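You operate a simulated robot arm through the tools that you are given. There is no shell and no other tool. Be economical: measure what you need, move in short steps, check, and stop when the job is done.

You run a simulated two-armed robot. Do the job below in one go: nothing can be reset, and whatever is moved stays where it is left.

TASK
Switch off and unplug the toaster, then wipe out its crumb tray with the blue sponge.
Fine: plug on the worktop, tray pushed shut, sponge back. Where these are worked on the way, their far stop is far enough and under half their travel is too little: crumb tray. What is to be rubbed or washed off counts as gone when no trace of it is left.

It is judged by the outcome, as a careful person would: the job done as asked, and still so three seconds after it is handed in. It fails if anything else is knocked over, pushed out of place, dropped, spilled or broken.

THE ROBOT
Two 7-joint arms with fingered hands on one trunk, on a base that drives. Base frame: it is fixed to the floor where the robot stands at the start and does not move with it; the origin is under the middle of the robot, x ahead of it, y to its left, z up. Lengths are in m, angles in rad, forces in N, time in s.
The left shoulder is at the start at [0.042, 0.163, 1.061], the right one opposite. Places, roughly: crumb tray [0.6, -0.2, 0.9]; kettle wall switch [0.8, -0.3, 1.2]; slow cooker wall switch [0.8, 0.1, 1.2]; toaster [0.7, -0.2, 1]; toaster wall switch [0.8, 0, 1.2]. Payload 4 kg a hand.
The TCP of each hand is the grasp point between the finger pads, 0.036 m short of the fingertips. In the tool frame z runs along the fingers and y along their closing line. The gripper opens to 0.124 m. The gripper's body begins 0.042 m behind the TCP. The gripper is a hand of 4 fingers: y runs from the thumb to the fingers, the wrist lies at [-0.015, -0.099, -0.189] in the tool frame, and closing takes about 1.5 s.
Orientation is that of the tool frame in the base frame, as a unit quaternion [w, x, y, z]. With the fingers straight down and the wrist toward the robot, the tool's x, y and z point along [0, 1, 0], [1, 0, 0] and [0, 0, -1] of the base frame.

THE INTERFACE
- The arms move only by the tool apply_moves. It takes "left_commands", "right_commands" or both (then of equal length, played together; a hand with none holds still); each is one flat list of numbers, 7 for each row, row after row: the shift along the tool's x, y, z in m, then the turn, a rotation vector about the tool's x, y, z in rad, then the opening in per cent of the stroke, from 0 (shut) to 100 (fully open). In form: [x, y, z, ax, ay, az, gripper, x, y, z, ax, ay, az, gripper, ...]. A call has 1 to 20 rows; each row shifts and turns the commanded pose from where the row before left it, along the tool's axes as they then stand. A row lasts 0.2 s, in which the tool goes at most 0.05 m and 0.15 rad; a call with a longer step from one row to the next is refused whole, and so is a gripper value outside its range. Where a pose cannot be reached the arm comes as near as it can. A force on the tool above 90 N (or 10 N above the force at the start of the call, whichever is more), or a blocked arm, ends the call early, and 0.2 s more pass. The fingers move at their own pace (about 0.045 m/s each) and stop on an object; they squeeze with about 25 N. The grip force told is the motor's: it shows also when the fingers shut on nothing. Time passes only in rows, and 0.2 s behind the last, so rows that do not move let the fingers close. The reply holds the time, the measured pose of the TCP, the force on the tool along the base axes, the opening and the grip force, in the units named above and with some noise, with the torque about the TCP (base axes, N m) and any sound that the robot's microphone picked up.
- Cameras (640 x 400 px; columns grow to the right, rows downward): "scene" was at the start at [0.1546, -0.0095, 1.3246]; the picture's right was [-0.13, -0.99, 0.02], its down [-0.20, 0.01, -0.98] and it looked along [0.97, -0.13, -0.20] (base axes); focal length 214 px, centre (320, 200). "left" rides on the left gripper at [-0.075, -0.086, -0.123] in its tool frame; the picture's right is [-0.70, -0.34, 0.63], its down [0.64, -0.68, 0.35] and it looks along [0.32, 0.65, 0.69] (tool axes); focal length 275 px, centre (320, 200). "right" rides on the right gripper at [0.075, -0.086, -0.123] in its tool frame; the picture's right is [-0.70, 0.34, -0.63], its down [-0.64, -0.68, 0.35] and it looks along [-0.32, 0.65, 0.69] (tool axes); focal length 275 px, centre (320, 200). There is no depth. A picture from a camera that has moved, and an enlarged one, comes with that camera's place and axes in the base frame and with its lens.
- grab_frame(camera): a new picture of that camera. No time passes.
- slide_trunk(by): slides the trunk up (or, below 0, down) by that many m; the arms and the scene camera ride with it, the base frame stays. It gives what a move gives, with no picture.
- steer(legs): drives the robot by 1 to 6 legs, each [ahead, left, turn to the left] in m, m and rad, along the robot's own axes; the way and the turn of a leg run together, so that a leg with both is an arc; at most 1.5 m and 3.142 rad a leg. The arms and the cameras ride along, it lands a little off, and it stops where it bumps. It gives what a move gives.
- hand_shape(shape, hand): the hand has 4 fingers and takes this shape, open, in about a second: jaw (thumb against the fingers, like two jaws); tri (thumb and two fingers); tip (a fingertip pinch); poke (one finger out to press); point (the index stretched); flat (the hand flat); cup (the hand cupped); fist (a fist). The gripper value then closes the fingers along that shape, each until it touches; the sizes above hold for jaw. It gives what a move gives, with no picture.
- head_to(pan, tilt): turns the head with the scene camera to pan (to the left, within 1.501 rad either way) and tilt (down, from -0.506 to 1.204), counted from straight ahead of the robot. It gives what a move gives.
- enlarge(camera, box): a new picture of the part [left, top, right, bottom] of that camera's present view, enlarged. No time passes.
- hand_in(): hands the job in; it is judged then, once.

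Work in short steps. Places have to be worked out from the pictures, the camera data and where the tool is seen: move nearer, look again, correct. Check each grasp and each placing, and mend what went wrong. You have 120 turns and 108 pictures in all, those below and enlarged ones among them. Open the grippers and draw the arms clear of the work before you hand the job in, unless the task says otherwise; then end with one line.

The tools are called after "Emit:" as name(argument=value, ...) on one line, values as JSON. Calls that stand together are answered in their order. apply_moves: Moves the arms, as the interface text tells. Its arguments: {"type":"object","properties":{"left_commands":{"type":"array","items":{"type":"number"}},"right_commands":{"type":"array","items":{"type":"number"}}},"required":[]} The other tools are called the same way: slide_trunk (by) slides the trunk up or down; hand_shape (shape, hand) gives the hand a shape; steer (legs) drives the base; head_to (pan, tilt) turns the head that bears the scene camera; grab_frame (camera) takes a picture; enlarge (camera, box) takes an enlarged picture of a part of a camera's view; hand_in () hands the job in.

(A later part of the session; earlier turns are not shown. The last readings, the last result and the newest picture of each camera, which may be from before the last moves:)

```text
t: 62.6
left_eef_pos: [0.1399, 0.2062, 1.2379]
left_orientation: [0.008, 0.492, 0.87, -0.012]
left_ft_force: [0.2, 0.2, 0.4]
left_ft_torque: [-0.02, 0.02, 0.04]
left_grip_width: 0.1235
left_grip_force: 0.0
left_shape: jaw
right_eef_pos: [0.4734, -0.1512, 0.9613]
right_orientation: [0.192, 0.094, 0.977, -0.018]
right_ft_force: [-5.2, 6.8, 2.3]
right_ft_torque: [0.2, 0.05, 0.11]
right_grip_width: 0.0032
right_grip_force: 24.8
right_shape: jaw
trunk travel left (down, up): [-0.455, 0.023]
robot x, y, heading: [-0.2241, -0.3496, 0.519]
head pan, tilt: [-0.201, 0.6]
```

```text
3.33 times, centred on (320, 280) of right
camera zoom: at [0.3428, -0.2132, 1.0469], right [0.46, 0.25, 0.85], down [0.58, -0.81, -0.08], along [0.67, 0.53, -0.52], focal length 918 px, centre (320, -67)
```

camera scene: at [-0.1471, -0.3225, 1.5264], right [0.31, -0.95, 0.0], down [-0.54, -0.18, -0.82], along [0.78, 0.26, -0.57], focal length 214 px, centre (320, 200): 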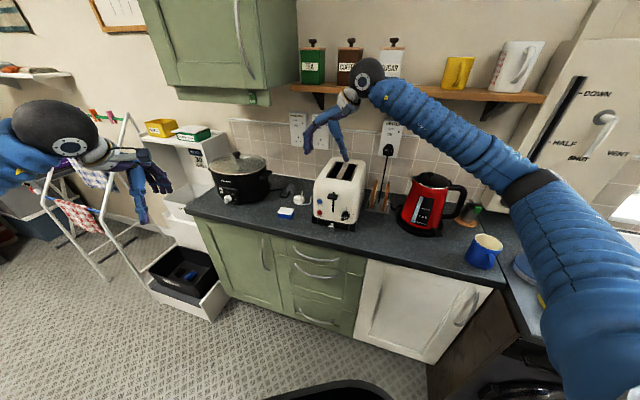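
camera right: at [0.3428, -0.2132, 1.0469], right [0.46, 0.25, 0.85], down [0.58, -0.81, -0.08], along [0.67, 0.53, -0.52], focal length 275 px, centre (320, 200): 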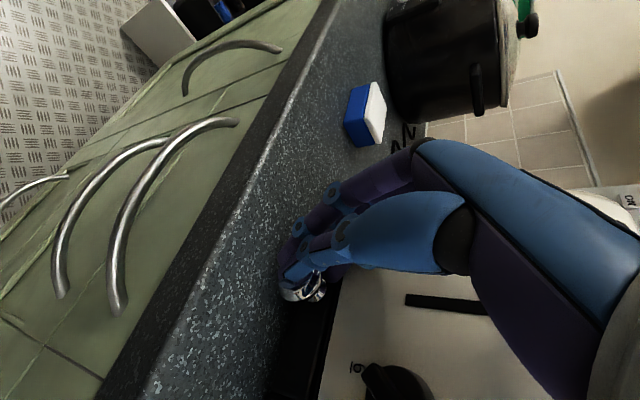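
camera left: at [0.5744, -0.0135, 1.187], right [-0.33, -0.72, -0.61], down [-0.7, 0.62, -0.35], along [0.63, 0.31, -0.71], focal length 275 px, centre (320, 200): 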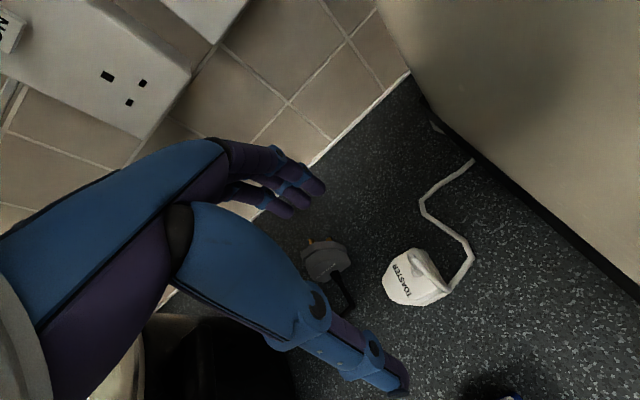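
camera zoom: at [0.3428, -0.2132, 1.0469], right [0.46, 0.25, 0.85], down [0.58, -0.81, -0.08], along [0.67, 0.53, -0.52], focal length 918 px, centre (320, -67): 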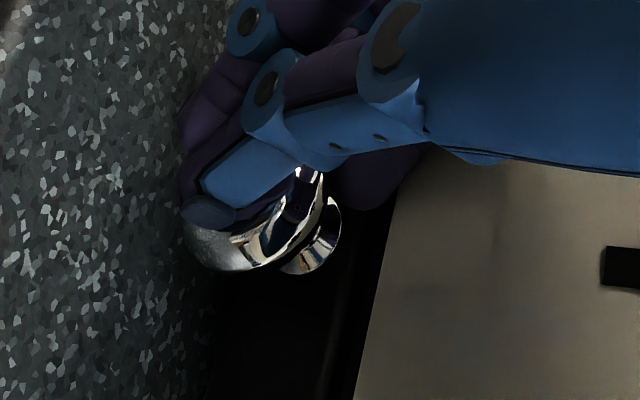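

The ball centre is really at about [0.504, -0.164, 0.93], so I closed short of it. I'll back out and try the "tip" pinch, which has fewer fingers to foul the toaster front.

Emit:
apply_moves(right_commands=[0, 0, 0, 0, 0, 0, 40, 0.027, -0.006, -0.0114, 0, 0, 0, 60, 0.027, -0.006, -0.0114, 0, 0, 0, 60])

Emit:
hand_shape(shape="tip", hand="right")

Emit:
grab_frame(camera="right")

```text
t: 63.4
left_eef_pos: [0.141, 0.2072, 1.237]
left_orientation: [0.008, 0.493, 0.87, -0.011]
left_ft_force: [-0.6, 0.5, 0.6]
left_ft_torque: [-0.01, 0.0, 0.02]
left_grip_width: 0.1239
left_grip_force: 0.0
left_shape: jaw
right_eef_pos: [0.4127, -0.1527, 0.959]
right_orientation: [0.193, 0.096, 0.976, -0.019]
right_ft_force: [0.0, 1.0, 0.3]
right_ft_torque: [-0.01, -0.02, -0.02]
right_grip_width: 0.0627
right_grip_force: 0.1
right_shape: jaw
trunk travel left (down, up): [-0.455, 0.023]
robot x, y, heading: [-0.2203, -0.3523, 0.519]
head pan, tilt: [-0.201, 0.6]
```

```text
t: 64.3
left_eef_pos: [0.1409, 0.2064, 1.2367]
left_orientation: [0.008, 0.492, 0.87, -0.012]
left_ft_force: [-0.5, -0.4, -0.8]
left_ft_torque: [0.0, 0.0, 0.01]
left_grip_width: 0.1238
left_grip_force: 0.0
left_shape: jaw
right_eef_pos: [0.414, -0.1536, 0.9595]
right_orientation: [0.192, 0.096, 0.976, -0.02]
right_ft_force: [0.5, -0.4, 0.4]
right_ft_torque: [-0.01, -0.04, 0.04]
right_grip_width: 0.1237
right_grip_force: 0.1
right_shape: tip
trunk travel left (down, up): [-0.455, 0.023]
robot x, y, heading: [-0.2235, -0.3512, 0.518]
head pan, tilt: [-0.201, 0.6]
```

```text
47 pictures are left
camera right: at [0.2834, -0.2135, 1.0455], right [0.46, 0.25, 0.85], down [0.58, -0.81, -0.07], along [0.67, 0.53, -0.52], focal length 275 px, centre (320, 200)
```

right: 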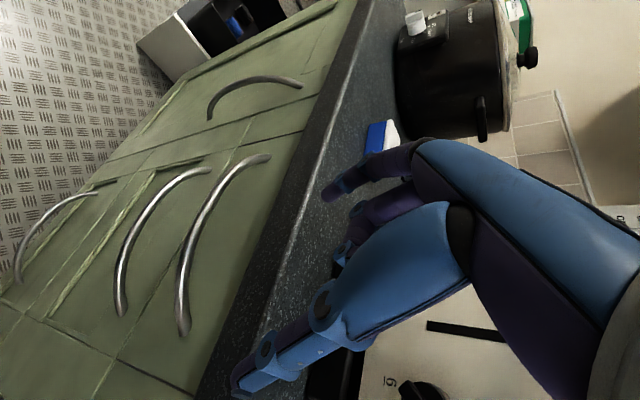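

In the tip shape only the index and thumb stand out. I'll narrow the opening and go forward partway, then check alignment.

Emit:
apply_moves(right_commands=[0, 0, 0, 0, 0, 0, 45, 0, 0, 0, 0, 0, 0, 45, 0, 0, 0, 0, 0, 0, 45, -0.0138, 0.0015, 0.0064, 0, 0, 0, 45, -0.0138, 0.0015, 0.0064, 0, 0, 0, 45, -0.0138, 0.0015, 0.0064, 0, 0, 0, 45])

Emit:
enlarge(camera="right", box=[220, 160, 420, 340])

```text
t: 65.7
left_eef_pos: [0.1418, 0.2059, 1.2381]
left_orientation: [0.008, 0.491, 0.871, -0.012]
left_ft_force: [0.5, -0.6, -0.5]
left_ft_torque: [-0.02, -0.02, -0.01]
left_grip_width: 0.1239
left_grip_force: 0.1
left_shape: jaw
right_eef_pos: [0.4578, -0.159, 0.957]
right_orientation: [0.192, 0.094, 0.977, -0.02]
right_ft_force: [-0.4, -0.5, -0.2]
right_ft_torque: [0.0, 0.01, 0.02]
right_grip_width: 0.0571
right_grip_force: 0.0
right_shape: tip
trunk travel left (down, up): [-0.455, 0.023]
robot x, y, heading: [-0.2243, -0.3497, 0.524]
head pan, tilt: [-0.201, 0.6]
```

```text
2.22 times, centred on (320, 250) of right
camera zoom: at [0.328, -0.2195, 1.0438], right [0.46, 0.25, 0.85], down [0.58, -0.81, -0.07], along [0.67, 0.53, -0.52], focal length 612 px, centre (320, 89)
```

zoom: 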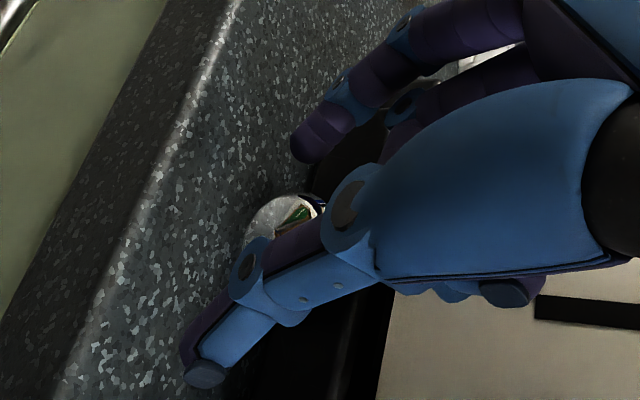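

Combining both views, the ball is at about [0.495, -0.158]. I'll advance 3 cm and down 7 mm so the pads straddle its centre.

Emit:
apply_moves(right_commands=[-0.012, 0.0039, 0.0088, 0, 0, 0, 45, -0.012, 0.0039, 0.0088, 0, 0, 0, 45])

Emit:
enlarge(camera="right", box=[220, 160, 420, 340])

```text
t: 66.3
left_eef_pos: [0.1377, 0.206, 1.2382]
left_orientation: [0.009, 0.492, 0.87, -0.01]
left_ft_force: [-1.0, -0.1, 0.5]
left_ft_torque: [0.03, 0.01, -0.02]
left_grip_width: 0.1237
left_grip_force: 0.1
left_shape: jaw
right_eef_pos: [0.4864, -0.1556, 0.9528]
right_orientation: [0.193, 0.095, 0.977, -0.018]
right_ft_force: [-11.5, -2.2, 3.3]
right_ft_torque: [-0.06, -0.26, 0.3]
right_grip_width: 0.0588
right_grip_force: 0.1
right_shape: tip
trunk travel left (down, up): [-0.455, 0.023]
robot x, y, heading: [-0.2237, -0.3493, 0.518]
head pan, tilt: [-0.201, 0.6]
```

```text
2.22 times, centred on (320, 250) of right
camera zoom: at [0.3554, -0.2169, 1.0389], right [0.46, 0.25, 0.85], down [0.58, -0.81, -0.08], along [0.67, 0.53, -0.52], focal length 612 px, centre (320, 89)
```

zoom: 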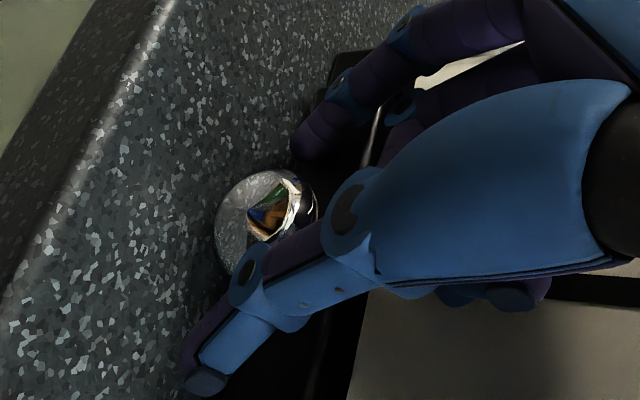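

The ball sits between index and thumb. Closing.

Emit:
apply_moves(right_commands=[0, 0, 0, 0, 0, 0, 0, 0, 0, 0, 0, 0, 0, 0, 0, 0, 0, 0, 0, 0, 0, 0, 0, 0, 0, 0, 0, 0, 0, 0, 0, 0, 0, 0, 0])

Emit:
enlarge(camera="right", box=[220, 160, 420, 340])

```text
t: 67.5
left_eef_pos: [0.1383, 0.2073, 1.2391]
left_orientation: [0.009, 0.492, 0.871, -0.012]
left_ft_force: [-0.1, -0.6, -0.6]
left_ft_torque: [0.01, 0.03, 0.01]
left_grip_width: 0.1237
left_grip_force: 0.1
left_shape: jaw
right_eef_pos: [0.4862, -0.1553, 0.9539]
right_orientation: [0.193, 0.093, 0.977, -0.019]
right_ft_force: [-22.6, -3.3, 7.4]
right_ft_torque: [-0.05, -0.62, 0.7]
right_grip_width: 0.0322
right_grip_force: 25.0
right_shape: tip
trunk travel left (down, up): [-0.455, 0.023]
robot x, y, heading: [-0.2282, -0.3459, 0.515]
head pan, tilt: [-0.201, 0.6]
```

```text
2.22 times, centred on (320, 250) of right
camera zoom: at [0.3561, -0.2171, 1.0388], right [0.46, 0.25, 0.85], down [0.58, -0.81, -0.07], along [0.67, 0.53, -0.52], focal length 612 px, centre (320, 89)
```

zoom: 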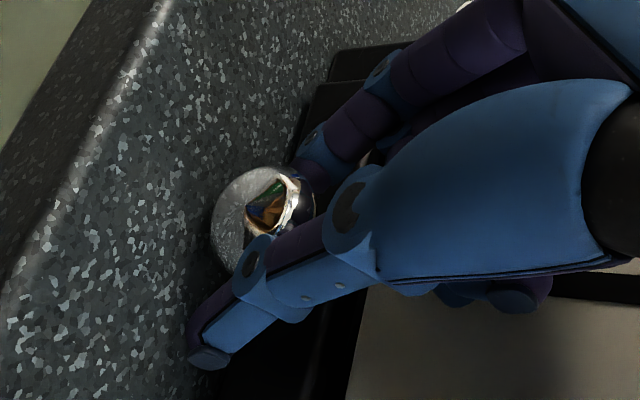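

Gripped at 32 mm, the ball's diameter. I'll pull the tray toward −x slowly.

Emit:
apply_moves(right_commands=[0.009, -0.0019, -0.0038, 0, 0, 0, 0, 0.009, -0.0019, -0.0038, 0, 0, 0, 0, 0.0135, -0.0029, -0.0057, 0, 0, 0, 0, 0.0135, -0.0029, -0.0057, 0, 0, 0, 0])

Emit:
grab_frame(camera="scene")

Emit:
grab_frame(camera="right")

```text
t: 68.5
left_eef_pos: [0.1414, 0.2061, 1.2385]
left_orientation: [0.007, 0.493, 0.87, -0.01]
left_ft_force: [0.2, -0.3, -0.2]
left_ft_torque: [-0.06, -0.02, 0.0]
left_grip_width: 0.1236
left_grip_force: 0.1
left_shape: jaw
right_eef_pos: [0.4359, -0.1563, 0.9535]
right_orientation: [0.193, 0.095, 0.976, -0.018]
right_ft_force: [0.8, -9.8, 7.1]
right_ft_torque: [-0.05, -0.02, 0.03]
right_grip_width: 0.0313
right_grip_force: 24.8
right_shape: tip
trunk travel left (down, up): [-0.455, 0.023]
robot x, y, heading: [-0.2259, -0.3472, 0.518]
head pan, tilt: [-0.201, 0.6]
```

```text
43 pictures are left
camera scene: at [-0.1477, -0.3239, 1.5265], right [0.31, -0.95, 0.0], down [-0.54, -0.18, -0.82], along [0.78, 0.26, -0.57], focal length 214 px, centre (320, 200)
```

scene: 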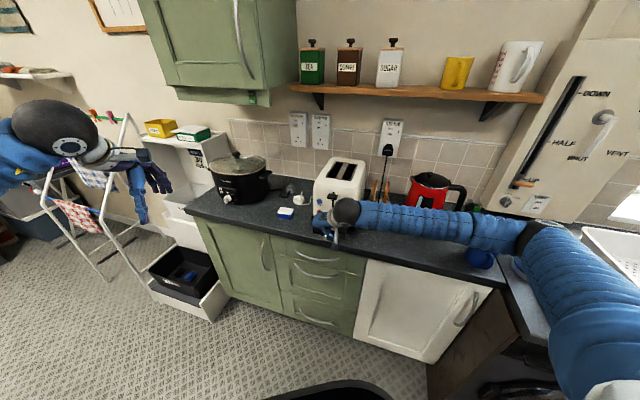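

```text
42 pictures are left
camera right: at [0.3068, -0.2177, 1.0389], right [0.46, 0.25, 0.85], down [0.58, -0.81, -0.07], along [0.67, 0.53, -0.52], focal length 275 px, centre (320, 200)
```

right: 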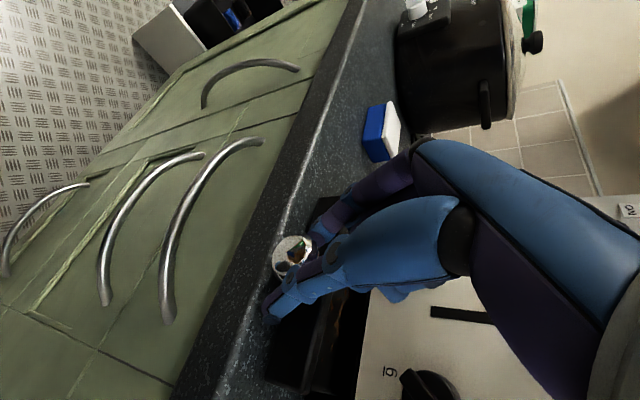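

The tray is sliding out. I'll continue pulling and watch for the stop.

Emit:
apply_moves(right_commands=[0.0135, -0.0029, -0.0057, 0, 0, 0, 0, 0.0135, -0.0029, -0.0057, 0, 0, 0, 0, 0.0135, -0.0029, -0.0057, 0, 0, 0, 0, 0.0135, -0.0029, -0.0057, 0, 0, 0, 0])

Emit:
grab_frame(camera="right")

```text
t: 69.5
left_eef_pos: [0.1403, 0.2051, 1.2386]
left_orientation: [0.007, 0.492, 0.87, -0.012]
left_ft_force: [1.0, 0.8, 0.5]
left_ft_torque: [0.01, 0.01, 0.02]
left_grip_width: 0.1234
left_grip_force: 0.2
left_shape: jaw
right_eef_pos: [0.38, -0.1559, 0.9539]
right_orientation: [0.193, 0.095, 0.977, -0.019]
right_ft_force: [0.3, -13.1, 6.3]
right_ft_torque: [-0.16, -0.04, 0.04]
right_grip_width: 0.0314
right_grip_force: 25.1
right_shape: tip
trunk travel left (down, up): [-0.455, 0.023]
robot x, y, heading: [-0.2233, -0.3457, 0.518]
head pan, tilt: [-0.201, 0.6]
```

```text
41 pictures are left
camera right: at [0.2485, -0.2176, 1.0389], right [0.46, 0.25, 0.85], down [0.58, -0.81, -0.07], along [0.67, 0.53, -0.52], focal length 275 px, centre (320, 200)
```

right: 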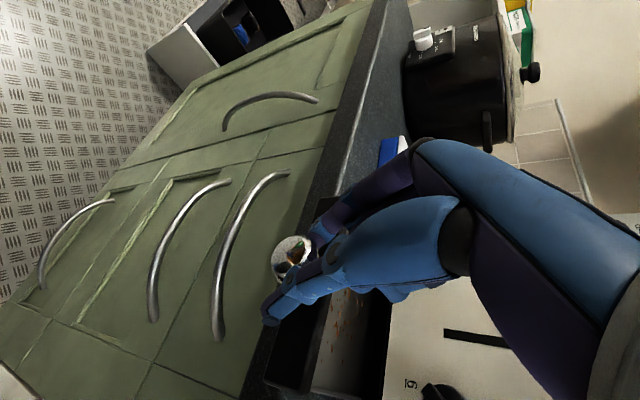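

Crumbs are visible in the tray. I'll pull on toward the far stop.

Emit:
apply_moves(right_commands=[0.0135, -0.0029, -0.0057, 0, 0, 0, 0, 0.0135, -0.0029, -0.0057, 0, 0, 0, 0, 0.009, -0.0019, -0.0038, 0, 0, 0, 0, 0.009, -0.0019, -0.0038, 0, 0, 0, 0])

Emit:
grab_frame(camera="right")

```text
t: 70.5
left_eef_pos: [0.1405, 0.206, 1.2378]
left_orientation: [0.007, 0.492, 0.87, -0.011]
left_ft_force: [0.6, 0.6, 0.0]
left_ft_torque: [-0.02, -0.01, 0.0]
left_grip_width: 0.1236
left_grip_force: 0.0
left_shape: jaw
right_eef_pos: [0.3282, -0.1572, 0.9535]
right_orientation: [0.193, 0.094, 0.976, -0.019]
right_ft_force: [0.1, -13.2, 5.6]
right_ft_torque: [-0.16, 0.01, 0.0]
right_grip_width: 0.0317
right_grip_force: 25.3
right_shape: tip
trunk travel left (down, up): [-0.455, 0.023]
robot x, y, heading: [-0.2218, -0.3487, 0.516]
head pan, tilt: [-0.201, 0.6]
```

```text
40 pictures are left
camera right: at [0.1985, -0.2179, 1.039], right [0.46, 0.25, 0.85], down [0.58, -0.81, -0.07], along [0.67, 0.53, -0.52], focal length 275 px, centre (320, 200)
```

right: 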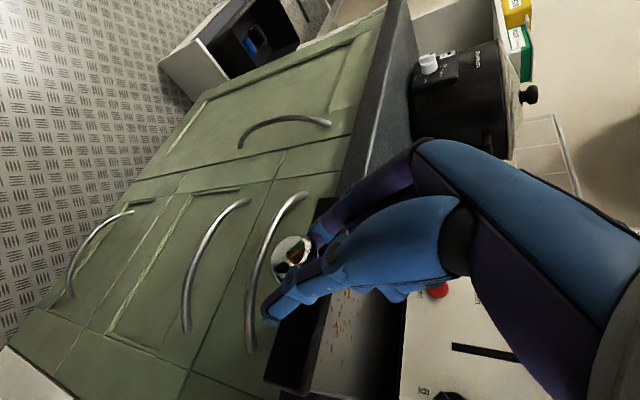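

Out 0.158 m with no stop felt yet. I'll continue in gentle 1 cm steps.

Emit:
apply_moves(right_commands=[0.009, -0.0019, -0.0038, 0, 0, 0, 0, 0.009, -0.0019, -0.0038, 0, 0, 0, 0, 0.009, -0.0019, -0.0038, 0, 0, 0, 0, 0.009, -0.0019, -0.0038, 0, 0, 0, 0])

Emit:
grab_frame(camera="scene")

```text
t: 71.5
left_eef_pos: [0.1419, 0.2068, 1.2379]
left_orientation: [0.007, 0.492, 0.87, -0.01]
left_ft_force: [-0.3, -0.3, -0.3]
left_ft_torque: [0.03, 0.0, 0.0]
left_grip_width: 0.1235
left_grip_force: 0.1
left_shape: jaw
right_eef_pos: [0.2891, -0.1569, 0.9552]
right_orientation: [0.192, 0.095, 0.977, -0.02]
right_ft_force: [1.3, -13.0, -4.7]
right_ft_torque: [-0.04, 0.04, 0.05]
right_grip_width: 0.0315
right_grip_force: 24.8
right_shape: tip
trunk travel left (down, up): [-0.455, 0.023]
robot x, y, heading: [-0.2253, -0.3469, 0.519]
head pan, tilt: [-0.201, 0.6]
```

```text
39 pictures are left
camera scene: at [-0.1467, -0.3237, 1.5264], right [0.31, -0.95, 0.0], down [-0.54, -0.18, -0.82], along [0.78, 0.26, -0.57], focal length 214 px, centre (320, 200)
```

scene: 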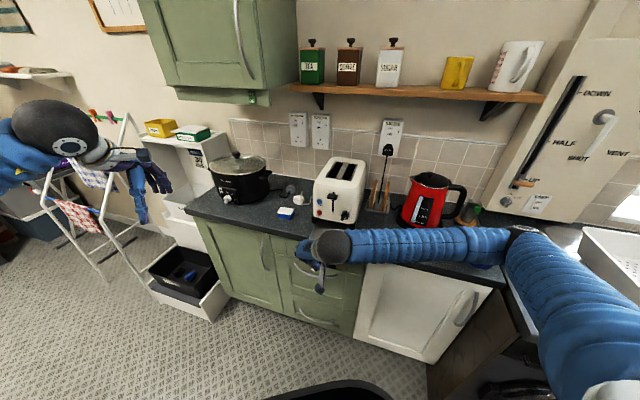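

The vertical force has changed sign, so I'll look at the tray before pulling any more.

Emit:
grab_frame(camera="right")

Emit:
enlarge(camera="scene", box=[270, 150, 430, 310])

```text
38 pictures are left
camera right: at [0.1589, -0.2178, 1.0399], right [0.46, 0.25, 0.85], down [0.58, -0.81, -0.07], along [0.67, 0.53, -0.52], focal length 275 px, centre (320, 200)
```

right: 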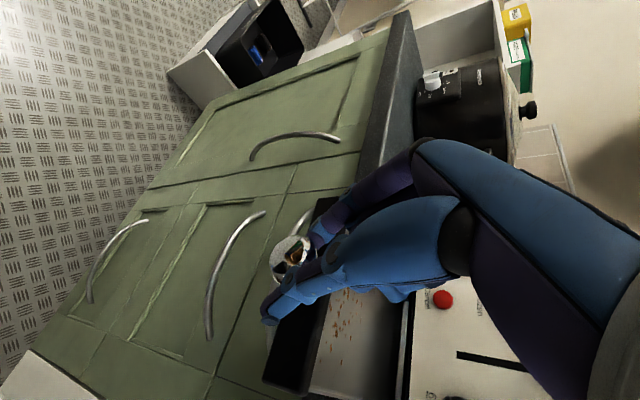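

```text
2.50 times, centred on (350, 230) of scene
camera zoom: at [-0.1467, -0.3237, 1.5264], right [0.31, -0.95, 0.0], down [-0.54, -0.18, -0.82], along [0.78, 0.26, -0.57], focal length 536 px, centre (245, 125)
```

zoom: 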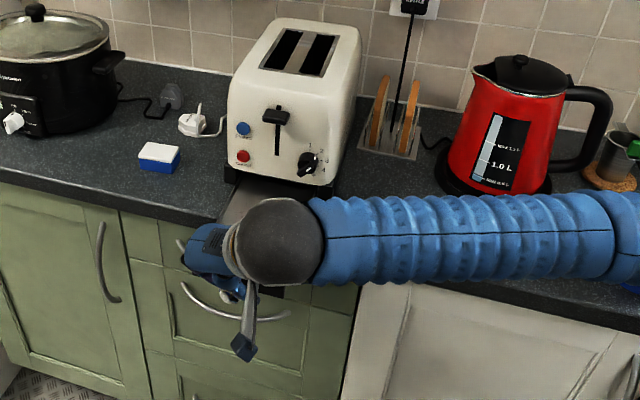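

The tray still looks seated. I'll try another 1.5 cm gently to find the stop.

Emit:
apply_moves(right_commands=[0.0045, -0.001, -0.0019, 0, 0, 0, 0, 0.0045, -0.001, -0.0019, 0, 0, 0, 0, 0.0045, -0.001, -0.0019, 0, 0, 0, 0])

```text
t: 72.3
left_eef_pos: [0.1457, 0.2062, 1.2367]
left_orientation: [0.007, 0.492, 0.871, -0.011]
left_ft_force: [-0.7, -0.2, -1.0]
left_ft_torque: [-0.01, 0.03, 0.0]
left_grip_width: 0.1236
left_grip_force: 0.1
left_shape: jaw
right_eef_pos: [0.2813, -0.159, 0.9543]
right_orientation: [0.194, 0.097, 0.976, -0.019]
right_ft_force: [46.6, -12.1, 0.5]
right_ft_torque: [0.0, -0.92, -0.41]
right_grip_width: 0.0282
right_grip_force: 24.9
right_shape: tip
trunk travel left (down, up): [-0.455, 0.023]
robot x, y, heading: [-0.2259, -0.3518, 0.521]
head pan, tilt: [-0.201, 0.6]
```

That is the far stop (47 N). I'll ease off, release the knob, and withdraw up and back.

Emit:
apply_moves(right_commands=[-0.006, 0.0013, 0.0025, 0, 0, 0, 0, 0, 0, 0, 0, 0, 0, 30, 0, 0, 0, 0, 0, 0, 60, 0, 0, 0, 0, 0, 0, 60, 0, 0, 0, 0, 0, 0, 60, 0, 0, -0.03, 0, 0, 0, 60, 0, 0, -0.04, 0, 0, 0, 60, 0, 0, -0.05, 0, 0, 0, 60, 0, 0, -0.05, 0, 0, 0, 60, -0.02, 0, -0.05, 0, 0, 0, 60])

Emit:
grab_frame(camera="scene")

Emit:
grab_frame(camera="right")

```text
refused: row 10 steps farther than a row can; nothing moved
```

```text
36 pictures are left
camera scene: at [-0.1422, -0.3239, 1.5263], right [0.31, -0.95, 0.0], down [-0.54, -0.18, -0.82], along [0.78, 0.26, -0.57], focal length 214 px, centre (320, 200)
```

scene: 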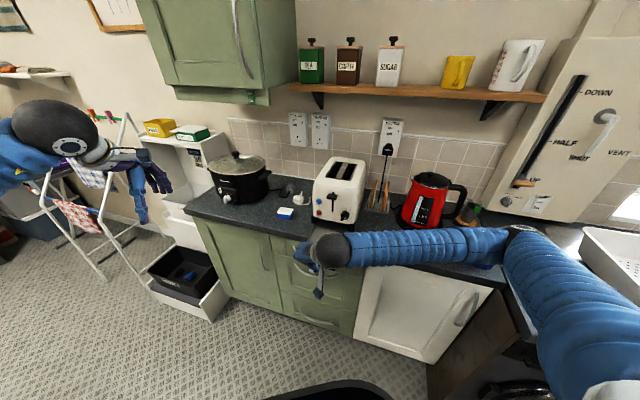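

```text
35 pictures are left
camera right: at [0.1499, -0.219, 1.0392], right [0.46, 0.25, 0.85], down [0.58, -0.81, -0.07], along [0.67, 0.53, -0.52], focal length 275 px, centre (320, 200)
```

right: 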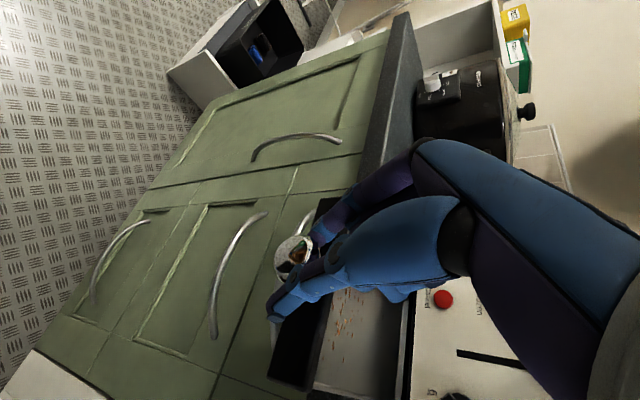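

The last row was too long; I'll fix that and lift vertically.

Emit:
apply_moves(right_commands=[-0.006, 0.0013, 0.0025, 0, 0, 0, 0, 0, 0, 0, 0, 0, 0, 30, 0, 0, 0, 0, 0, 0, 60, 0, 0, 0, 0, 0, 0, 60, 0, 0, 0, 0, 0, 0, 60, -0.0117, 0, -0.0276, 0, 0, 0, 60, -0.0156, 0, -0.0368, 0, 0, 0, 60, -0.0156, 0, -0.0368, 0, 0, 0, 60, -0.0156, 0, -0.0368, 0, 0, 0, 60, -0.0156, 0, -0.0368, 0, 0, 0, 60, -0.0156, 0, -0.0368, 0, 0, 0, 60])

Emit:
hand_shape(shape="jaw", hand="right")

Emit:
grab_frame(camera="right")

```text
t: 74.7
left_eef_pos: [0.1406, 0.207, 1.2369]
left_orientation: [0.006, 0.492, 0.87, -0.011]
left_ft_force: [0.1, 1.1, -0.4]
left_ft_torque: [-0.01, -0.04, 0.02]
left_grip_width: 0.1237
left_grip_force: 0.1
left_shape: jaw
right_eef_pos: [0.2809, -0.1559, 1.1836]
right_orientation: [0.193, 0.095, 0.976, -0.019]
right_ft_force: [0.3, 0.1, -0.3]
right_ft_torque: [0.0, 0.01, 0.01]
right_grip_width: 0.074
right_grip_force: 0.0
right_shape: tip
trunk travel left (down, up): [-0.455, 0.023]
robot x, y, heading: [-0.2243, -0.3466, 0.524]
head pan, tilt: [-0.201, 0.6]
```

```text
t: 75.6
left_eef_pos: [0.141, 0.2053, 1.2383]
left_orientation: [0.007, 0.492, 0.87, -0.011]
left_ft_force: [-0.1, -0.8, -0.5]
left_ft_torque: [0.02, -0.02, -0.01]
left_grip_width: 0.1236
left_grip_force: 0.0
left_shape: jaw
right_eef_pos: [0.2813, -0.1579, 1.1842]
right_orientation: [0.192, 0.095, 0.977, -0.019]
right_ft_force: [0.8, 0.3, -0.3]
right_ft_torque: [0.0, 0.02, -0.01]
right_grip_width: 0.1236
right_grip_force: 0.1
right_shape: jaw
trunk travel left (down, up): [-0.455, 0.023]
robot x, y, heading: [-0.2253, -0.3488, 0.515]
head pan, tilt: [-0.201, 0.6]
```

```text
34 pictures are left
camera right: at [0.1513, -0.2173, 1.2694], right [0.46, 0.25, 0.85], down [0.58, -0.81, -0.07], along [0.67, 0.53, -0.52], focal length 275 px, centre (320, 200)
```

right: 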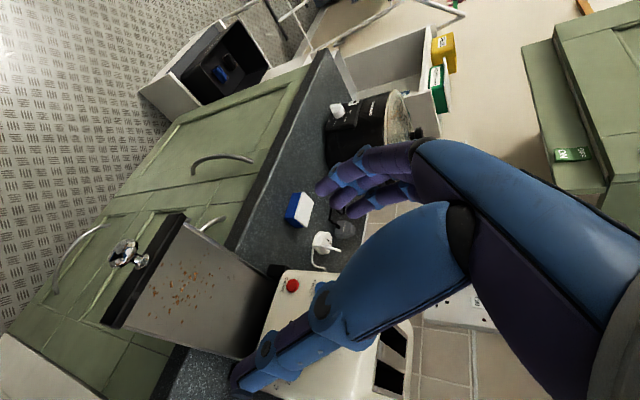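

The tray is fully out and the crumbs are in the middle of its floor (x ≈ 0.34–0.46, y ≈ −0.10 to −0.19). The sponge is at about [0.525, 0.062]. I'll lessen the tilt and square up the hand first.

Emit:
apply_moves(right_commands=[0, 0, 0, 0, 0.14, 0, 100, 0, 0, 0, 0, 0, -0.1, 100, 0, 0, 0, 0, 0, -0.1, 100])

Emit:
enlarge(camera="right", box=[60, 180, 320, 380])

```text
t: 76.4
left_eef_pos: [0.1407, 0.2057, 1.2368]
left_orientation: [0.008, 0.492, 0.87, -0.011]
left_ft_force: [-0.2, 0.1, 0.2]
left_ft_torque: [0.0, 0.02, 0.01]
left_grip_width: 0.1237
left_grip_force: 0.0
left_shape: jaw
right_eef_pos: [0.2827, -0.1572, 1.1841]
right_orientation: [0.122, -0.004, 0.992, -0.025]
right_ft_force: [-0.8, -0.7, 0.5]
right_ft_torque: [0.01, 0.0, 0.01]
right_grip_width: 0.1237
right_grip_force: 0.2
right_shape: jaw
trunk travel left (down, up): [-0.455, 0.023]
robot x, y, heading: [-0.2241, -0.3474, 0.519]
head pan, tilt: [-0.201, 0.6]
```

```text
2.00 times, centred on (190, 280) of right
camera zoom: at [0.1802, -0.2361, 1.2893], right [0.52, 0.38, 0.77], down [0.71, -0.69, -0.15], along [0.47, 0.62, -0.63], focal length 551 px, centre (580, 40)
```

zoom: 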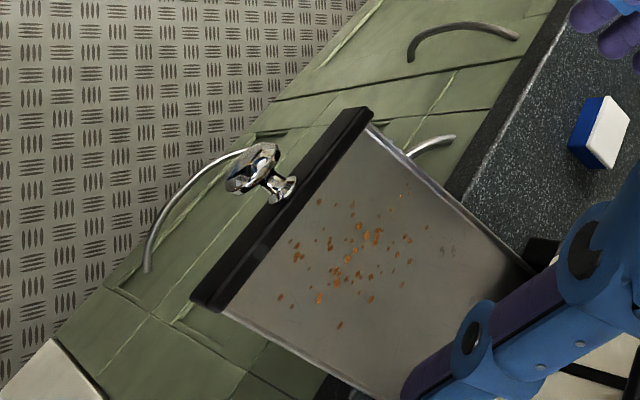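

Crumbs span x ≈ 0.337–0.445, y ≈ −0.11 to −0.205; the tray floor is y −0.09 to −0.225. I'll go over the sponge (centre about [0.53, 0.061]).

Emit:
apply_moves(right_commands=[-0.0244, 0.0248, 0.019, 0, 0, 0, 100, -0.0244, 0.0248, 0.019, 0, 0, 0, 100, -0.0244, 0.0248, 0.019, 0, 0, 0, 100, -0.0244, 0.0248, 0.019, 0, 0, 0, 100, -0.0244, 0.0248, 0.019, 0, 0, 0, 100, -0.0244, 0.0248, 0.019, 0, 0, 0, 100, -0.0244, 0.0248, 0.019, 0, 0, 0, 100, -0.0244, 0.0248, 0.019, 0, 0, 0, 100, -0.0244, 0.0248, 0.019, 0, 0, 0, 100])

Emit:
grab_frame(camera="right")

Emit:
enlarge(camera="scene", box=[230, 140, 390, 240])

```text
t: 78.4
left_eef_pos: [0.1423, 0.2065, 1.2372]
left_orientation: [0.008, 0.492, 0.87, -0.012]
left_ft_force: [1.3, -0.2, -0.6]
left_ft_torque: [0.0, -0.01, 0.01]
left_grip_width: 0.1238
left_grip_force: 0.2
left_shape: jaw
right_eef_pos: [0.4803, 0.0076, 1.0874]
right_orientation: [0.122, -0.002, 0.992, -0.024]
right_ft_force: [0.8, 0.0, -0.2]
right_ft_torque: [-0.01, 0.01, 0.02]
right_grip_width: 0.124
right_grip_force: 0.1
right_shape: jaw
right hand out of reach, approached as far as the arm can: row 8, 9
trunk travel left (down, up): [-0.455, 0.023]
robot x, y, heading: [-0.2214, -0.3528, 0.519]
head pan, tilt: [-0.201, 0.6]
```

```text
32 pictures are left
camera right: at [0.3775, -0.0715, 1.1927], right [0.52, 0.37, 0.77], down [0.71, -0.69, -0.15], along [0.48, 0.62, -0.63], focal length 275 px, centre (320, 200)
```

right: 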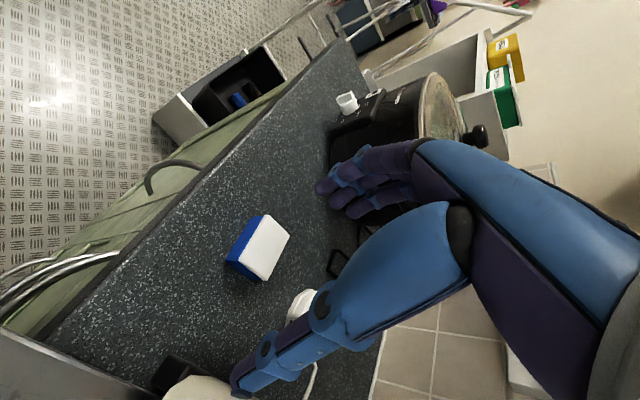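

```text
4.00 times, centred on (310, 190) of scene
camera zoom: at [-0.1454, -0.3226, 1.5263], right [0.31, -0.95, 0.0], down [-0.54, -0.18, -0.82], along [0.78, 0.26, -0.57], focal length 858 px, centre (360, 240)
```

zoom: 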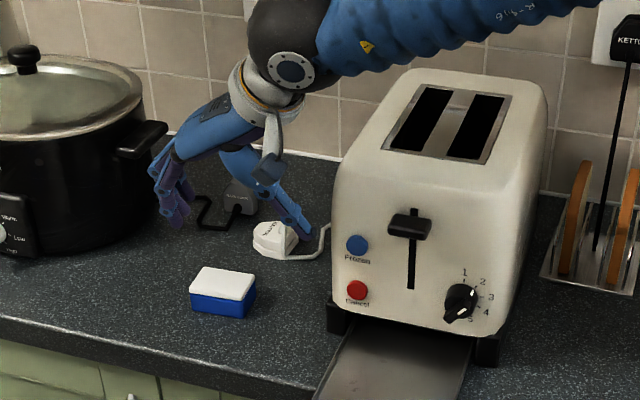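

The reach ends about 5 cm short with this wrist turn. I'll turn the robot slightly left and shift it ahead a little, with the hand high.

Emit:
steer(legs=[[0.041, -0.029, 0.1]])

```text
t: 79.4
left_eef_pos: [0.1311, 0.2379, 1.2373]
left_orientation: [0.007, 0.447, 0.895, -0.011]
left_ft_force: [-0.1, 0.0, 1.0]
left_ft_torque: [0.04, 0.02, 0.0]
left_grip_width: 0.1238
left_grip_force: 0.1
left_shape: jaw
right_eef_pos: [0.4868, 0.0747, 1.0875]
right_orientation: [0.124, -0.053, 0.991, -0.018]
right_ft_force: [-0.1, 0.1, 0.1]
right_ft_torque: [0.0, 0.01, -0.01]
right_grip_width: 0.1238
right_grip_force: 0.0
right_shape: jaw
trunk travel left (down, up): [-0.455, 0.023]
robot x, y, heading: [-0.1755, -0.3476, 0.62]
head pan, tilt: [-0.201, 0.6]
```

Now I'll square the hand again and move over the sponge at z ≈ 1.06.

Emit:
apply_moves(right_commands=[0, 0, 0, 0, 0, 0.1, 100, -0.0205, -0.0062, 0.021, 0, 0, 0, 100, -0.0205, -0.0062, 0.021, 0, 0, 0, 100])

Emit:
grab_frame(camera="right")

```text
t: 80.2
left_eef_pos: [0.1321, 0.2366, 1.2372]
left_orientation: [0.008, 0.447, 0.894, -0.01]
left_ft_force: [0.6, 0.2, 0.5]
left_ft_torque: [-0.01, -0.01, 0.02]
left_grip_width: 0.1238
left_grip_force: 0.1
left_shape: jaw
right_eef_pos: [0.5398, 0.0622, 1.0566]
right_orientation: [0.125, -0.002, 0.992, -0.011]
right_ft_force: [1.5, 0.3, 0.2]
right_ft_torque: [0.02, 0.01, 0.01]
right_grip_width: 0.1237
right_grip_force: 0.1
right_shape: jaw
trunk travel left (down, up): [-0.455, 0.023]
robot x, y, heading: [-0.1753, -0.3563, 0.619]
head pan, tilt: [-0.201, 0.6]
```

```text
30 pictures are left
camera right: at [0.4368, -0.0204, 1.1595], right [0.52, 0.36, 0.78], down [0.71, -0.68, -0.16], along [0.47, 0.64, -0.61], focal length 275 px, centre (320, 200)
```

right: 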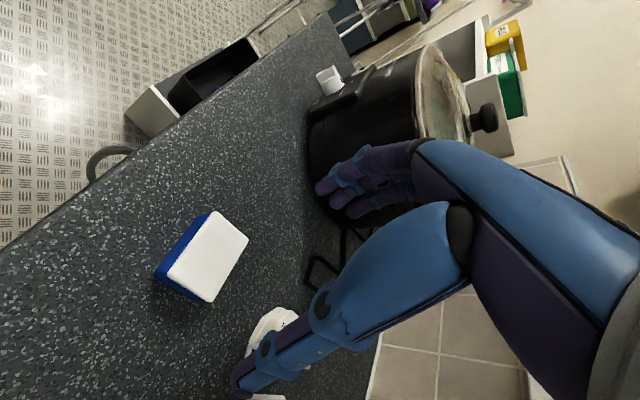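

The sponge spans x 0.508–0.55, y 0.03–0.092, between thumb and fingers. I'll descend to z ≈ 0.965.

Emit:
apply_moves(right_commands=[0.0086, 0.0003, 0.0295, 0, 0, 0, 100, 0.0086, 0.0003, 0.0295, 0, 0, 0, 100, 0.0086, 0.0003, 0.0295, 0, 0, 0, 100])

Emit:
grab_frame(camera="right")

```text
t: 81.0
left_eef_pos: [0.1309, 0.2392, 1.2373]
left_orientation: [0.008, 0.447, 0.895, -0.011]
left_ft_force: [-0.4, 0.2, 1.0]
left_ft_torque: [-0.04, 0.02, -0.01]
left_grip_width: 0.1234
left_grip_force: 0.0
left_shape: jaw
right_eef_pos: [0.5356, 0.0621, 0.9651]
right_orientation: [0.124, -0.003, 0.992, -0.012]
right_ft_force: [0.4, 0.0, 0.5]
right_ft_torque: [-0.01, 0.01, -0.03]
right_grip_width: 0.124
right_grip_force: 0.1
right_shape: jaw
trunk travel left (down, up): [-0.455, 0.023]
robot x, y, heading: [-0.1721, -0.3523, 0.624]
head pan, tilt: [-0.201, 0.6]
```

```text
29 pictures are left
camera right: at [0.4329, -0.021, 1.0675], right [0.52, 0.36, 0.78], down [0.71, -0.68, -0.16], along [0.47, 0.64, -0.61], focal length 275 px, centre (320, 200)
```

right: 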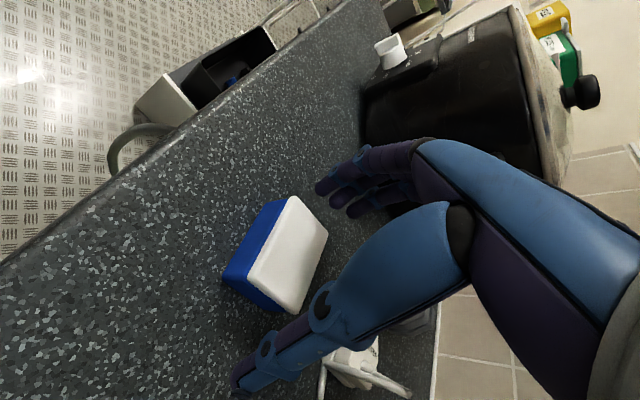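

The sponge lies between thumb and fingers. Closing.

Emit:
apply_moves(right_commands=[0, 0, 0, 0, 0, 0, 60, 0, 0, 0, 0, 0, 0, 30, 0, 0, 0, 0, 0, 0, 0, 0, 0, 0, 0, 0, 0, 0, 0, 0, 0, 0, 0, 0, 0, 0, 0, 0, 0, 0, 0, 0, 0, 0, -0.03, 0, 0, 0, 0, 0, 0, -0.03, 0, 0, 0, 0])

Emit:
grab_frame(camera="right")

```text
t: 82.8
left_eef_pos: [0.1316, 0.2383, 1.2375]
left_orientation: [0.008, 0.446, 0.895, -0.011]
left_ft_force: [-0.9, -0.6, 0.1]
left_ft_torque: [0.01, 0.02, 0.0]
left_grip_width: 0.1235
left_grip_force: 0.0
left_shape: jaw
right_eef_pos: [0.5205, 0.0638, 1.0248]
right_orientation: [0.125, -0.004, 0.992, -0.011]
right_ft_force: [-0.5, 0.4, -0.9]
right_ft_torque: [-0.02, 0.01, -0.03]
right_grip_width: 0.0643
right_grip_force: 25.3
right_shape: jaw
trunk travel left (down, up): [-0.455, 0.023]
robot x, y, heading: [-0.176, -0.3466, 0.622]
head pan, tilt: [-0.201, 0.6]
```

```text
28 pictures are left
camera right: at [0.4172, -0.019, 1.1277], right [0.52, 0.36, 0.78], down [0.71, -0.68, -0.16], along [0.47, 0.64, -0.61], focal length 275 px, centre (320, 200)
```

right: 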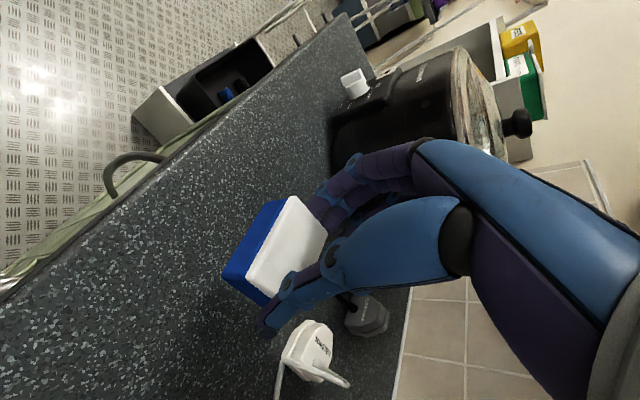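

The sponge is held flat (64 mm). I'll carry it back then right, over the tray.

Emit:
apply_moves(right_commands=[0.0372, 0, -0.0093, 0, 0, 0, 0, 0.0372, 0, -0.0093, 0, 0, 0, 0, 0.0372, 0, -0.0093, 0, 0, 0, 0, 0, -0.044, 0, 0, 0, 0, 0, 0, -0.044, 0, 0, 0, 0, 0, 0, -0.044, 0, 0, 0, 0, 0, 0, -0.044, 0, 0, 0, 0, 0, 0, -0.044, 0, 0, 0, 0, 0])

Emit:
grab_frame(camera="right")

```text
t: 84.6
left_eef_pos: [0.1297, 0.2375, 1.2381]
left_orientation: [0.009, 0.446, 0.895, -0.01]
left_ft_force: [-0.1, 0.4, 0.1]
left_ft_torque: [0.0, -0.01, 0.03]
left_grip_width: 0.1239
left_grip_force: 0.0
left_shape: jaw
right_eef_pos: [0.405, -0.1584, 1.0293]
right_orientation: [0.124, -0.003, 0.992, -0.011]
right_ft_force: [-0.3, 0.3, -0.3]
right_ft_torque: [0.0, 0.01, -0.01]
right_grip_width: 0.0639
right_grip_force: 25.1
right_shape: jaw
trunk travel left (down, up): [-0.455, 0.023]
robot x, y, heading: [-0.1741, -0.3482, 0.62]
head pan, tilt: [-0.201, 0.6]
```

```text
27 pictures are left
camera right: at [0.302, -0.2431, 1.1327], right [0.52, 0.36, 0.78], down [0.71, -0.68, -0.16], along [0.47, 0.64, -0.61], focal length 275 px, centre (320, 200)
```

right: 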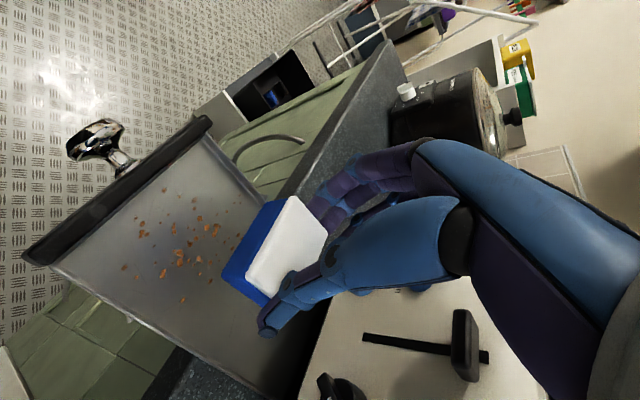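

Crumbs reach from x ≈ 0.332 to 0.41 (floor front at 0.325). I'll lower the sponge onto the tray floor and feel for contact.

Emit:
apply_moves(right_commands=[0.0097, 0, 0.0388, 0, 0, 0, 0, 0.0024, 0, 0.0097, 0, 0, 0, 0, 0.0012, 0, 0.0048, 0, 0, 0, 0, 0.0012, 0, 0.0048, 0, 0, 0, 0, 0.0007, 0, 0.0029, 0, 0, 0, 0])

```text
t: 85.8
left_eef_pos: [0.1275, 0.2366, 1.2397]
left_orientation: [0.01, 0.447, 0.894, -0.01]
left_ft_force: [-0.1, 0.2, -0.2]
left_ft_torque: [-0.01, 0.03, 0.03]
left_grip_width: 0.1241
left_grip_force: 0.1
left_shape: jaw
right_eef_pos: [0.4034, -0.1581, 0.9724]
right_orientation: [0.129, -0.003, 0.992, -0.009]
right_ft_force: [-1.1, -4.7, 75.2]
right_ft_torque: [-1.38, -0.78, -0.69]
right_grip_width: 0.0673
right_grip_force: 24.8
right_shape: jaw
trunk travel left (down, up): [-0.455, 0.023]
robot x, y, heading: [-0.1727, -0.3522, 0.625]
head pan, tilt: [-0.201, 0.6]
```

75 N is too firm, so I'll ease off 4.5 mm and make the first back-and-forth stroke.

Emit:
apply_moves(right_commands=[-0.0011, 0, -0.0044, 0, 0, 0, 0, 0.0223, 0, -0.0056, 0, 0, 0, 0, 0.0223, 0, -0.0056, 0, 0, 0, 0, -0.0223, 0, 0.0056, 0, 0, 0, 0, -0.0223, 0, 0.0056, 0, 0, 0, 0, -0.0223, 0, 0.0056, 0, 0, 0, 0, -0.0223, 0, 0.0056, 0, 0, 0, 0])

Emit:
grab_frame(camera="right")

```text
t: 87.4
left_eef_pos: [0.13, 0.2374, 1.2385]
left_orientation: [0.007, 0.447, 0.894, -0.011]
left_ft_force: [0.7, 0.2, -1.1]
left_ft_torque: [-0.01, 0.01, -0.01]
left_grip_width: 0.1239
left_grip_force: 0.1
left_shape: jaw
right_eef_pos: [0.45, -0.1582, 0.9729]
right_orientation: [0.124, -0.003, 0.992, -0.012]
right_ft_force: [-1.6, -2.1, 22.5]
right_ft_torque: [-0.62, -0.19, 0.35]
right_grip_width: 0.0647
right_grip_force: 25.0
right_shape: jaw
trunk travel left (down, up): [-0.455, 0.023]
robot x, y, heading: [-0.1769, -0.3552, 0.621]
head pan, tilt: [-0.201, 0.6]
```

```text
26 pictures are left
camera right: at [0.3478, -0.2417, 1.0757], right [0.52, 0.36, 0.78], down [0.71, -0.68, -0.16], along [0.47, 0.64, -0.61], focal length 275 px, centre (320, 200)
```

right: 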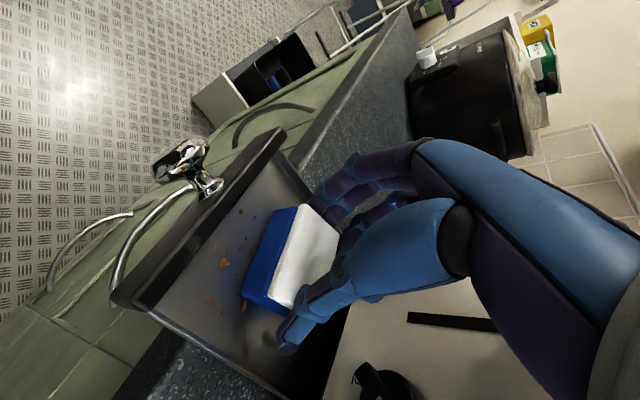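

At 22 N the middle crumbs are going. Now strokes along the right and left sides of the tray.

Emit:
apply_moves(right_commands=[0, -0.018, 0, 0, 0, 0, 0, 0.0233, 0, -0.0059, 0, 0, 0, 0, 0.0233, 0, -0.0059, 0, 0, 0, 0, 0.0233, 0, -0.0059, 0, 0, 0, 0, 0.0233, 0, -0.0059, 0, 0, 0, 0, -0.0233, 0, 0.0059, 0, 0, 0, 0, -0.0233, 0, 0.0059, 0, 0, 0, 0, -0.0233, 0, 0.0059, 0, 0, 0, 0, -0.0233, 0, 0.0059, 0, 0, 0, 0, 0, 0.02, 0, 0, 0, 0, 0, 0, 0.02, 0, 0, 0, 0, 0, 0.0233, 0, -0.0059, 0, 0, 0, 0, 0.0233, 0, -0.0059, 0, 0, 0, 0, 0.0233, 0, -0.0059, 0, 0, 0, 0, 0.0233, 0, -0.0059, 0, 0, 0, 0, -0.0233, 0, 0.0059, 0, 0, 0, 0, -0.0233, 0, 0.0059, 0, 0, 0, 0, -0.0233, 0, 0.0059, 0, 0, 0, 0, -0.0233, 0, 0.0059, 0, 0, 0, 0])

Emit:
grab_frame(camera="right")

```text
t: 91.4
left_eef_pos: [0.1299, 0.2376, 1.2389]
left_orientation: [0.009, 0.447, 0.894, -0.01]
left_ft_force: [-0.6, 0.3, -0.2]
left_ft_torque: [-0.02, 0.02, 0.0]
left_grip_width: 0.1235
left_grip_force: 0.1
left_shape: jaw
right_eef_pos: [0.4497, -0.1364, 0.9712]
right_orientation: [0.126, -0.003, 0.992, -0.011]
right_ft_force: [0.0, -11.6, 32.6]
right_ft_torque: [-0.88, -0.25, 0.12]
right_grip_width: 0.0696
right_grip_force: 24.8
right_shape: jaw
trunk travel left (down, up): [-0.455, 0.023]
robot x, y, heading: [-0.1799, -0.3503, 0.623]
head pan, tilt: [-0.201, 0.6]
```

```text
25 pictures are left
camera right: at [0.3463, -0.2193, 1.0735], right [0.52, 0.36, 0.78], down [0.71, -0.68, -0.16], along [0.48, 0.64, -0.61], focal length 275 px, centre (320, 200)
```

right: 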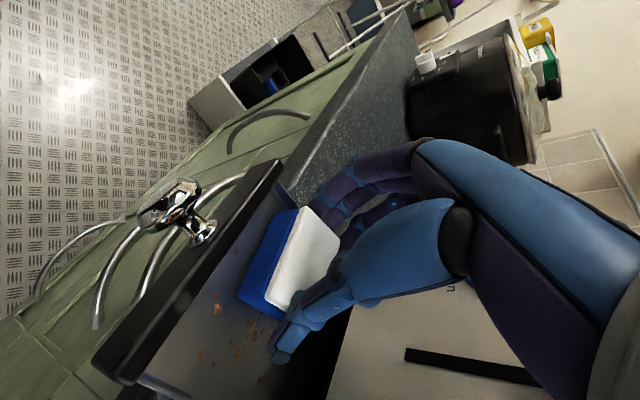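

The tray slid in about 8 cm with the forward strokes, so right-side crumbs remain. I'll wipe only on the backward pull (tray against its stop) and lift for the return.

Emit:
apply_moves(right_commands=[0, -0.005, 0, 0, 0, 0, 0, 0.0233, 0, -0.0059, 0, 0, 0, 0, 0.0233, 0, -0.0059, 0, 0, 0, 0, 0.0233, 0, -0.0059, 0, 0, 0, 0, 0.0233, 0, -0.0059, 0, 0, 0, 0, -0.0048, 0, -0.0194, 0, 0, 0, 0, -0.0313, 0, 0.0078, 0, 0, 0, 0, -0.0313, 0, 0.0078, 0, 0, 0, 0, -0.0313, -0.035, 0.0078, 0, 0, 0, 0, 0.0048, 0, 0.0194, 0, 0, 0, 0, 0.0233, 0, -0.0059, 0, 0, 0, 0, 0.0233, 0, -0.0059, 0, 0, 0, 0, 0.0233, 0, -0.0059, 0, 0, 0, 0, 0.0233, 0, -0.0059, 0, 0, 0, 0])

Emit:
grab_frame(camera="right")

```text
t: 94.4
left_eef_pos: [0.1316, 0.238, 1.2382]
left_orientation: [0.008, 0.447, 0.894, -0.011]
left_ft_force: [-0.6, 0.0, 0.5]
left_ft_torque: [0.04, 0.02, 0.03]
left_grip_width: 0.1236
left_grip_force: 0.1
left_shape: jaw
right_eef_pos: [0.3571, -0.1772, 0.9716]
right_orientation: [0.125, -0.003, 0.992, -0.011]
right_ft_force: [18.4, 1.1, 27.8]
right_ft_torque: [0.03, -0.62, 0.04]
right_grip_width: 0.0664
right_grip_force: 25.1
right_shape: jaw
trunk travel left (down, up): [-0.455, 0.023]
robot x, y, heading: [-0.1755, -0.3539, 0.625]
head pan, tilt: [-0.201, 0.6]
```

```text
24 pictures are left
camera right: at [0.2533, -0.2597, 1.0748], right [0.52, 0.36, 0.78], down [0.71, -0.68, -0.16], along [0.48, 0.64, -0.61], focal length 275 px, centre (320, 200)
```

right: 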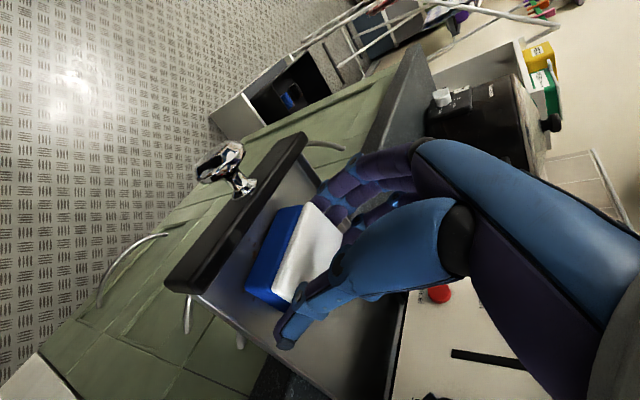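

Good, the visible floor looks clean. I'll lift the sponge and inspect the whole tray.

Emit:
apply_moves(right_commands=[-0.0097, 0, -0.0388, 0, 0, 0, 0, -0.0097, 0, -0.0388, 0, 0, 0, 0, -0.0097, 0, -0.0388, 0, 0, 0, 0, -0.03, 0.0, -0.02, 0, 0, 0, 0])

Emit:
enlarge(camera="right", box=[60, 120, 320, 380])

```text
t: 95.4
left_eef_pos: [0.1325, 0.2371, 1.2377]
left_orientation: [0.008, 0.446, 0.895, -0.011]
left_ft_force: [-0.8, 0.0, 0.5]
left_ft_torque: [0.01, -0.02, 0.01]
left_grip_width: 0.1237
left_grip_force: 0.2
left_shape: jaw
right_eef_pos: [0.3787, -0.1737, 1.1182]
right_orientation: [0.125, -0.004, 0.992, -0.012]
right_ft_force: [-0.5, 0.2, -0.7]
right_ft_torque: [0.01, 0.0, -0.02]
right_grip_width: 0.0666
right_grip_force: 25.1
right_shape: jaw
trunk travel left (down, up): [-0.455, 0.023]
robot x, y, heading: [-0.1766, -0.3527, 0.623]
head pan, tilt: [-0.201, 0.6]
```

```text
1.54 times, centred on (190, 250) of right
camera zoom: at [0.2758, -0.2568, 1.2211], right [0.52, 0.36, 0.78], down [0.71, -0.68, -0.16], along [0.47, 0.64, -0.61], focal length 424 px, centre (520, 123)
```

zoom: 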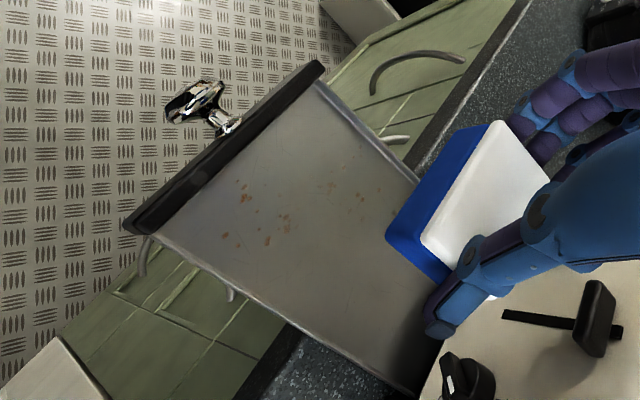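

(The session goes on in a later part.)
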